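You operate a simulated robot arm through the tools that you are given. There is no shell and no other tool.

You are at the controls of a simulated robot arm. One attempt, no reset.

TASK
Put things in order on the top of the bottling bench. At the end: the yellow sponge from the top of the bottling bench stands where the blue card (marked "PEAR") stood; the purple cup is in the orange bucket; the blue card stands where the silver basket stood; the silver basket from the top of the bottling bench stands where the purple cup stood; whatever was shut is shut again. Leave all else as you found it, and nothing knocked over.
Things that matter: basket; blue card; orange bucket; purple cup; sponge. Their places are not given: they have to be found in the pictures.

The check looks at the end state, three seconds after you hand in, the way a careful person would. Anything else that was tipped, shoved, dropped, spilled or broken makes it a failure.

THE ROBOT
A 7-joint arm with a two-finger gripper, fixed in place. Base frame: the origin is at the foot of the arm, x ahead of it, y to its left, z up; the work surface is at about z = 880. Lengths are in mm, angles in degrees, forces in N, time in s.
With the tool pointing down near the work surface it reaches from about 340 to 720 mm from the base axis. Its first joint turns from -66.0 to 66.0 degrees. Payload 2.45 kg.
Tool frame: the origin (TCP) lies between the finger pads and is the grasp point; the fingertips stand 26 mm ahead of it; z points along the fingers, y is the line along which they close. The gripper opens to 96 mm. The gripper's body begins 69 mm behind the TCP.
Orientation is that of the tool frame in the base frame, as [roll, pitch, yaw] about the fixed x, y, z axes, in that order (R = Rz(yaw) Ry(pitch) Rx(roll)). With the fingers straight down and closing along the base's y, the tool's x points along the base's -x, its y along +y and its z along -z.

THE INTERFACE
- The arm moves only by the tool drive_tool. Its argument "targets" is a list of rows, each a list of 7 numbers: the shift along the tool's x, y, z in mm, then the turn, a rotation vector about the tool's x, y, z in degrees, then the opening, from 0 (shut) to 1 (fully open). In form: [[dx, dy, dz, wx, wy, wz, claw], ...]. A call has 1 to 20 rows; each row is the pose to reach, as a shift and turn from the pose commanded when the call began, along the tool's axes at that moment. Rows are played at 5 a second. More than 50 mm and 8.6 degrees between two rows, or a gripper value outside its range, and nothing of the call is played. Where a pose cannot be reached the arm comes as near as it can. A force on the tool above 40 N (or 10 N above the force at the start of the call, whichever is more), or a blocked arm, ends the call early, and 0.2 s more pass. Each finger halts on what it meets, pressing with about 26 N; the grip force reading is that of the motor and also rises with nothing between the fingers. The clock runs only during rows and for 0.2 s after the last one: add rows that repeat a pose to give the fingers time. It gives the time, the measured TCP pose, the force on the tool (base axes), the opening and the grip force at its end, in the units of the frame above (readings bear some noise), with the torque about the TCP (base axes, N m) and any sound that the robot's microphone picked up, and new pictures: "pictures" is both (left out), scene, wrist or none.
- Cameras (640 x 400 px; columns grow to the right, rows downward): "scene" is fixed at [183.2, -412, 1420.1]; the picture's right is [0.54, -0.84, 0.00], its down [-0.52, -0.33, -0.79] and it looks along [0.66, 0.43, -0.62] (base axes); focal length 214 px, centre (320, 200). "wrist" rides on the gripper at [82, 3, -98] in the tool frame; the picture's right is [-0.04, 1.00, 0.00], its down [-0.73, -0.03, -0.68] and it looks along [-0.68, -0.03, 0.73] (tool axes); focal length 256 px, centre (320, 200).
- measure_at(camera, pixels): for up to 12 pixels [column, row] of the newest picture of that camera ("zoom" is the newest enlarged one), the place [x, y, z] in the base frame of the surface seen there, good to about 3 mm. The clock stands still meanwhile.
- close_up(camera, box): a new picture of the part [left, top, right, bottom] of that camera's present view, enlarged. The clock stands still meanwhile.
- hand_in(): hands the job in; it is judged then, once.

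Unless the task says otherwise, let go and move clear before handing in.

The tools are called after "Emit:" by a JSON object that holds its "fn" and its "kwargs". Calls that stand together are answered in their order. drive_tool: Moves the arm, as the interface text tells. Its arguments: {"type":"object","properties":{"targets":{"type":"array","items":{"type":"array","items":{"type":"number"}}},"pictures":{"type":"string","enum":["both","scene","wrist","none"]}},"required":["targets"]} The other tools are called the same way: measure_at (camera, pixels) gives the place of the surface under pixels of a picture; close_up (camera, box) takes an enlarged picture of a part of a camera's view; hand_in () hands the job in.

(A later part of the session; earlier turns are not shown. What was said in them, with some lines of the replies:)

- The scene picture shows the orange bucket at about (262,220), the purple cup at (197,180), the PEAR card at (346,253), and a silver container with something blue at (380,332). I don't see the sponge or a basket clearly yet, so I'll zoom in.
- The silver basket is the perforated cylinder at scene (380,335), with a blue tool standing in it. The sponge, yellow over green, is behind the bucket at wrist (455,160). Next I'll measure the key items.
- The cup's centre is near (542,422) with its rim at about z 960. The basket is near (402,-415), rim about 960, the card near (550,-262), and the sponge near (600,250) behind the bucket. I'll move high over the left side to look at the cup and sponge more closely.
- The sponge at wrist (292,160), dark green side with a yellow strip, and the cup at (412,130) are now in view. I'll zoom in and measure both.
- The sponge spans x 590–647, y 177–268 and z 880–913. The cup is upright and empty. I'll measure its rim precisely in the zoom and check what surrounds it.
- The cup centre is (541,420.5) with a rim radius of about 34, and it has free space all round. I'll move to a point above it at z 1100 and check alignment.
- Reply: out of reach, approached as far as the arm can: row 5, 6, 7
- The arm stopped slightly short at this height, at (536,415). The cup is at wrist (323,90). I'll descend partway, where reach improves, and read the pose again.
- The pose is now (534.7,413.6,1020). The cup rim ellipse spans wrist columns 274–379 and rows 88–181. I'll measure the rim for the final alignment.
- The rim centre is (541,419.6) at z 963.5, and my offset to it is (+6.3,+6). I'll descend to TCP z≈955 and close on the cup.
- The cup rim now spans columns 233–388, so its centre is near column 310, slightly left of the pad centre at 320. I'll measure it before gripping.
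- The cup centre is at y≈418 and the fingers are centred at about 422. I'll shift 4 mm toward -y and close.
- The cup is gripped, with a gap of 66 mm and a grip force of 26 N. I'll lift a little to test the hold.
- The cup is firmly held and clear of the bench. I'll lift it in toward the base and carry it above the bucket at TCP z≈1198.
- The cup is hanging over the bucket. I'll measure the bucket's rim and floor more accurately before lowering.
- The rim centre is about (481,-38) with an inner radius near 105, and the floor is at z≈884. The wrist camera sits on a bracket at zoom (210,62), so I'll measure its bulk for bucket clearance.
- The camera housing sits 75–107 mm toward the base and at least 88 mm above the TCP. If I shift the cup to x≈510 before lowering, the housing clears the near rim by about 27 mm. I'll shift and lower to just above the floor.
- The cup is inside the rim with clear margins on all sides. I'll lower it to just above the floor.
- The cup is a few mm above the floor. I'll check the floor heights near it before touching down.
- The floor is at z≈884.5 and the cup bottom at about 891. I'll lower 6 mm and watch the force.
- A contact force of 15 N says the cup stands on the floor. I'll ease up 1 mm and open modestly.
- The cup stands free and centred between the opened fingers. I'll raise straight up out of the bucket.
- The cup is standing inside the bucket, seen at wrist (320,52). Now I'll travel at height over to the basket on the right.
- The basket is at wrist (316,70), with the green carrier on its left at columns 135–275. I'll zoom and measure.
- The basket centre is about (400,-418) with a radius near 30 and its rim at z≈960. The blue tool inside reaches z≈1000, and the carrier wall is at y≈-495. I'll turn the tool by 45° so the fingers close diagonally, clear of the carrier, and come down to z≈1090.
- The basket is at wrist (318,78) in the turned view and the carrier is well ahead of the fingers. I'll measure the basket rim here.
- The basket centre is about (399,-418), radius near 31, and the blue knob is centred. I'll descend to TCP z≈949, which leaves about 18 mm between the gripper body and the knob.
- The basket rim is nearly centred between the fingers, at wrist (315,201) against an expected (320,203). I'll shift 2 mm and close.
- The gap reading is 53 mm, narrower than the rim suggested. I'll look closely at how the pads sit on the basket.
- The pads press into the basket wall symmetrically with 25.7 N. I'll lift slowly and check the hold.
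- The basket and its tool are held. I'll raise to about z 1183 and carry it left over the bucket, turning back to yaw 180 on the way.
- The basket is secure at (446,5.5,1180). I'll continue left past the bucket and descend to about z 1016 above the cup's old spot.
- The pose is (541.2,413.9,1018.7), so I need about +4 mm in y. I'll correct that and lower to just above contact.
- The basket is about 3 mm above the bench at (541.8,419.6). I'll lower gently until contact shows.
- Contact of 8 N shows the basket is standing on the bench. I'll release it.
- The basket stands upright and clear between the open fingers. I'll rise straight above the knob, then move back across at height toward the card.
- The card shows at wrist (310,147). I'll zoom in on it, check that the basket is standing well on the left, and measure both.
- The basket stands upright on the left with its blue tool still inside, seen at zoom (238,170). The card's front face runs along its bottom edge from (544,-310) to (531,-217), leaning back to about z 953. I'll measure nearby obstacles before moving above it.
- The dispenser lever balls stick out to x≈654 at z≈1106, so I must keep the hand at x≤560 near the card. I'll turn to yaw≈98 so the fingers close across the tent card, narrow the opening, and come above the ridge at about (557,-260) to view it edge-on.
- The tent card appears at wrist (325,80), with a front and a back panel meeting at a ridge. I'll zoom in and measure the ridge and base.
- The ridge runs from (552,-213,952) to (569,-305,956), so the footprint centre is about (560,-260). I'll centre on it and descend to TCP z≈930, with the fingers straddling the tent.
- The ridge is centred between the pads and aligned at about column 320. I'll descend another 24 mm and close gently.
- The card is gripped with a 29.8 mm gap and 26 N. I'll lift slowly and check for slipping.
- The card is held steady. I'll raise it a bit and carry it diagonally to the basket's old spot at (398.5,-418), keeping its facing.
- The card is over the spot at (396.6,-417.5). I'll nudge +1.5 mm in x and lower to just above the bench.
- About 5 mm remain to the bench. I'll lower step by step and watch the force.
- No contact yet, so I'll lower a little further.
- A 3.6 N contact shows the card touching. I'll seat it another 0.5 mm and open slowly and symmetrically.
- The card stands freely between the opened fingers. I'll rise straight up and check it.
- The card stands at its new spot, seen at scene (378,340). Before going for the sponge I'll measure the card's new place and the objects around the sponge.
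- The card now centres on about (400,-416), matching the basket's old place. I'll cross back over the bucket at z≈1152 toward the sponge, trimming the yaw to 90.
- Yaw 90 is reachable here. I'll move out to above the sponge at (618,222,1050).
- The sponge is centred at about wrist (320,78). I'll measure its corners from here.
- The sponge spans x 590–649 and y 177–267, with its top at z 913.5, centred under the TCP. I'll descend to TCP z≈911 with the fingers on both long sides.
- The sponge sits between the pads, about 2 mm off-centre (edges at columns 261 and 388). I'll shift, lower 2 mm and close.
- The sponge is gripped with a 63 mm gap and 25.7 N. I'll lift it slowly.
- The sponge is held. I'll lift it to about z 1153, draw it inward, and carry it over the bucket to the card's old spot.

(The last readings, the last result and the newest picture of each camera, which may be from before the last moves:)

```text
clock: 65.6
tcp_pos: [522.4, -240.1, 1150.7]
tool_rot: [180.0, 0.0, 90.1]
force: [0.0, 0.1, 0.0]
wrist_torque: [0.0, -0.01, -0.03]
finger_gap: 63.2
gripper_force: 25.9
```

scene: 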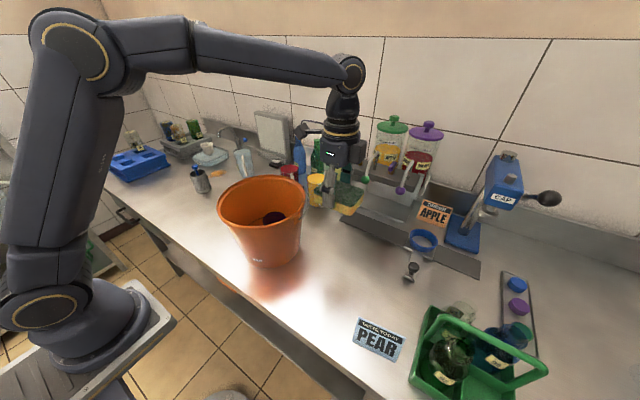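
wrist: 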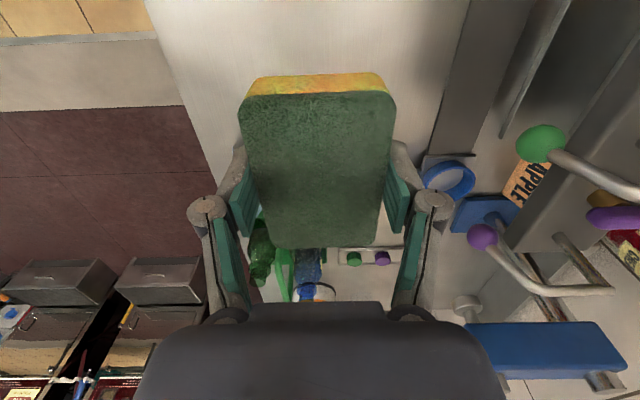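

The sponge is above the area at (522,-240,1150). I'll descend inside of the lever balls and then shift to (560,-260), stopping with the sponge just above the bench.

Emit:
{"fn": "drive_tool", "kwargs": {"targets": [[-10, 5, 40, 0, 0, 0, 0.45], [-20, 8, 80, 0, 0, 0, 0.45], [-20, 15, 120, 0, 0, 0, 0.45], [-20, 25, 155, 0, 0, 0, 0.45], [-20, 37.5, 185, 0, 0, 0, 0.45], [-20, 37.5, 210, 0, 0, 0, 0.45], [-20, 37.5, 228, 0, 0, 0, 0.45], [-20, 37.5, 228, 0, 0, 0, 0.45]], "pictures": "both"}}

```text
clock: 67.4
tcp_pos: [559.1, -261.7, 922.1]
tool_rot: [180.0, 0.0, 90.0]
force: [0.1, 0.7, -0.6]
wrist_torque: [0.0, -0.01, -0.01]
finger_gap: 63.4
gripper_force: 25.8
```

scene: 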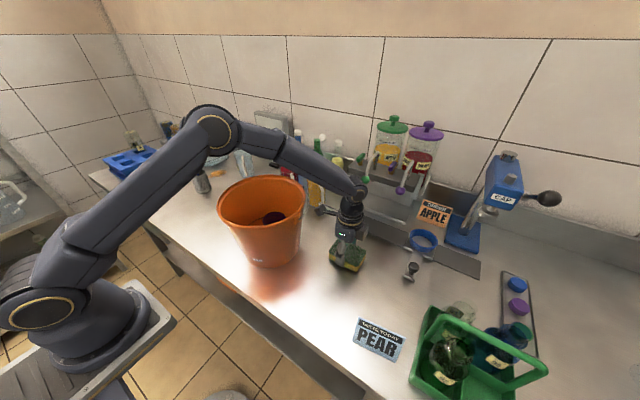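
wrist: 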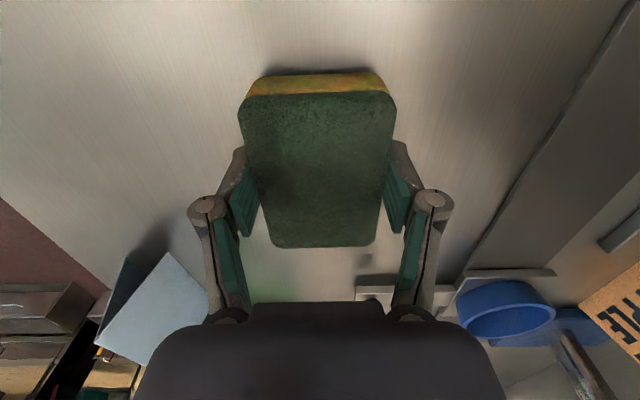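

The sponge is about 10 mm above the bench at the right spot. I'll lower gently toward contact.

Emit:
{"fn": "drive_tool", "kwargs": {"targets": [[0, 0, 4, 0, 0, 0, 0.45], [0, 0, 7, 0, 0, 0, 0.45], [0, 0, 9, 0, 0, 0, 0.45], [0, 0, 9, 0, 0, 0, 0.45]], "pictures": "none"}}

```text
clock: 68.4
tcp_pos: [558.4, -262.1, 913.0]
tool_rot: [-180.0, 0.0, 90.1]
force: [-0.2, 0.4, 0.9]
wrist_torque: [0.03, 0.0, 0.01]
finger_gap: 63.5
gripper_force: 26.2
```

There is no clear contact yet, so I'll lower another 1.5 mm.

Emit:
{"fn": "drive_tool", "kwargs": {"targets": [[0, 0, 1, 0, 0, 0, 0.45], [0, 0, 1.7, 0, 0, 0, 0.45], [0, 0, 1.7, 0, 0, 0, 0.45]], "pictures": "none"}}

```text
clock: 69.2
tcp_pos: [558.1, -261.7, 912.0]
tool_rot: [-179.9, 0.0, 90.0]
force: [-0.5, -0.4, -0.7]
wrist_torque: [0.01, 0.01, 0.02]
finger_gap: 63.1
gripper_force: 25.9
```

Still no contact force, so I'll lower a little more.

Emit:
{"fn": "drive_tool", "kwargs": {"targets": [[0, 0, 1, 0, 0, 0, 0.45], [0, 0, 1.5, 0, 0, 0, 0.45], [0, 0, 1.5, 0, 0, 0, 0.45]], "pictures": "scene"}}

```text
clock: 70.0
tcp_pos: [558.8, -261.8, 911.5]
tool_rot: [180.0, 0.2, 90.0]
force: [-1.8, 0.7, 12.8]
wrist_torque: [0.14, 0.09, -0.02]
finger_gap: 63.4
gripper_force: 26.4
```

scene: 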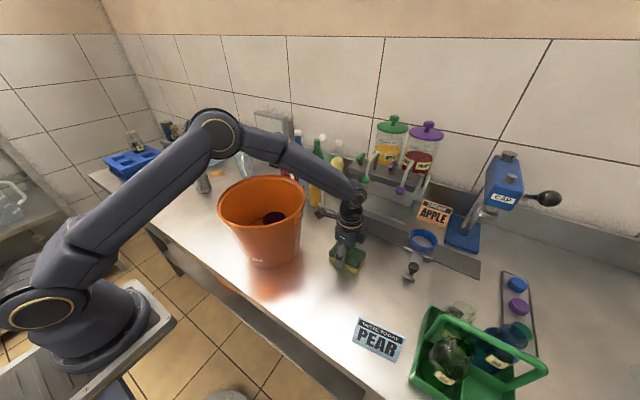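

A 12.8 N contact shows the sponge is down on the bench. I'll open the fingers to release it.

Emit:
{"fn": "drive_tool", "kwargs": {"targets": [[0, 0, -0.5, 0, 0, 0, 0.66], [0, 0, -0.5, 0, 0, 0, 0.75], [0, 0, -0.5, 0, 0, 0, 0.85], [0, 0, -0.5, 0, 0, 0, 0.9], [0, 0, -0.5, 0, 0, 0, 0.9]], "pictures": "wrist"}}

```text
clock: 71.2
tcp_pos: [557.3, -261.0, 909.5]
tool_rot: [-180.0, -0.1, 90.2]
force: [0.4, -0.1, -0.1]
wrist_torque: [0.01, 0.03, 0.0]
finger_gap: 86.2
gripper_force: 0.0
```

wrist: 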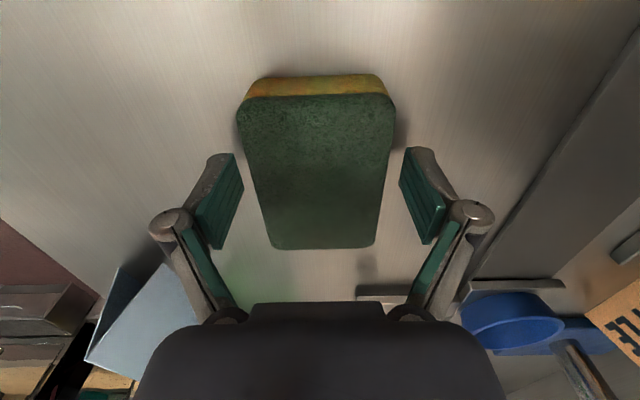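

The sponge is released and flat. I'll rise straight up, then draw back toward the base and upward to a clear pose.

Emit:
{"fn": "drive_tool", "kwargs": {"targets": [[0, 0, -15, 0, 0, 0, 0.9], [0, 0, -40, 0, 0, 0, 0.9], [0, -10, -80, 0, 0, 0, 0.9], [0, -30, -120, 0, 0, 0, 0.9], [0, -55, -160, 0, 0, 0, 0.9], [0, -80, -200, 0, 0, 0, 0.9], [0, -105, -240, 0, 0, 0, 0.9], [0, -130, -280, 0, 0, 0, 0.9], [0, -150, -315, 0, 0, 0, 0.9], [0, -150, -315, 0, 0, 0, 0.9]], "pictures": "both"}}

```text
clock: 73.4
tcp_pos: [406.7, -261.0, 1224.4]
tool_rot: [-180.0, 0.1, 89.9]
force: [-0.9, -0.1, 0.6]
wrist_torque: [0.0, 0.0, -0.02]
finger_gap: 86.1
gripper_force: 0.0
```

scene: 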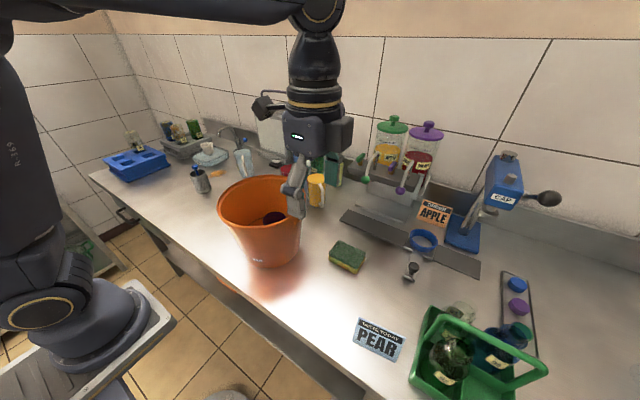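
wrist: 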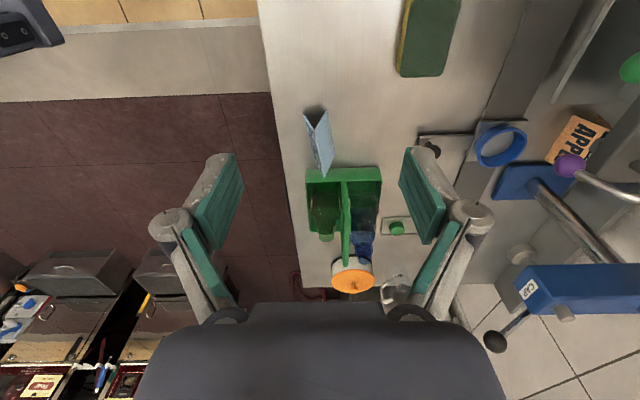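

All four items look placed. I'll verify the basket, the cup, the card and the sponge once more with close-ups and measurements.

Emit:
{"fn": "close_up", "kwargs": {"camera": "scene", "box": [150, 130, 310, 280]}}

Emit:
{"fn": "close_up", "kwargs": {"camera": "scene", "box": [300, 200, 560, 400]}}

Emit:
{"fn": "measure_at", "kwargs": {"camera": "scene", "pixels": [[191, 177], [208, 173], [196, 190], [205, 191], [332, 248], [367, 252], [350, 262], [345, 243], [360, 320], [403, 337], [380, 350], [273, 217]]}}

```text
2.67 times, centred on (230, 205) of scene
```

zoom: 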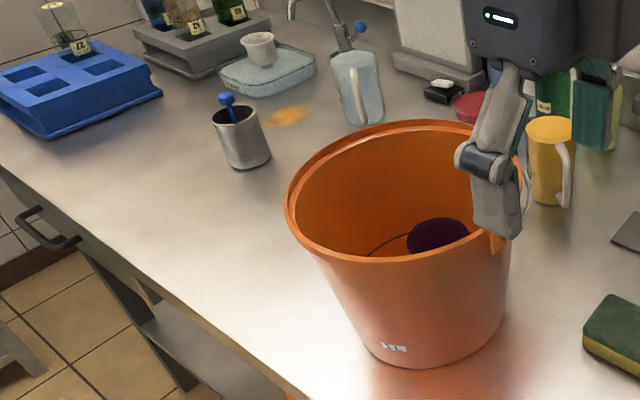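

```text
2.00 times, centred on (430, 300) of scene
```

zoom: 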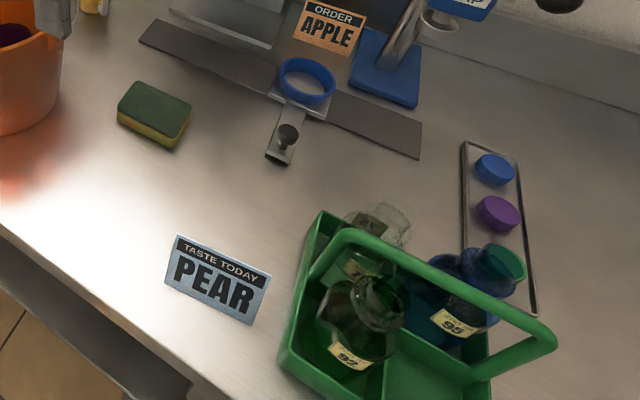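

```text
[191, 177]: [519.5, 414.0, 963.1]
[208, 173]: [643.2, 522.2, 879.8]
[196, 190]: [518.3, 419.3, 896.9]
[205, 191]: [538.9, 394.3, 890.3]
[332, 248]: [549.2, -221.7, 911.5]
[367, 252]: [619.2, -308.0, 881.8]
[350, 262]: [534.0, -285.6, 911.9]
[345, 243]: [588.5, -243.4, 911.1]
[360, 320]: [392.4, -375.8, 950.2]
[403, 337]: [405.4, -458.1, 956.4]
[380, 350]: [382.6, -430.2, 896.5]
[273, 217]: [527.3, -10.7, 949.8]
```

The close-ups and measurements confirm everything is in order:
- **Basket:** upright at the cup's old spot, with its blue tool inside.
- **Cup:** standing in the bucket.
- **Card:** standing at about (399,-417), the basket's old place.
- **Sponge:** flat at about (560,-262), the card's old place.

The gripper is empty and clear, and nothing else has moved, so I'm handing in.

Emit:
{"fn": "hand_in", "kwargs": {}}

```text
The job is handed in.
```

The job is handed in, and the last close-ups showed all four items where you asked:

- **Purple cup:** standing upright inside the orange bucket.
- **Silver basket:** upright where the cup stood. The blue tool that was in it is still in it.
- **Blue "PEAR" card:** standing where the basket stood, facing the same way as before.
- **Yellow sponge:** flat where the card stood.

Nothing shut had to be opened. I saw nothing else on the bench knocked over or moved, and the gripper was empty and clear when I handed in. The result of the check has not come back to me.
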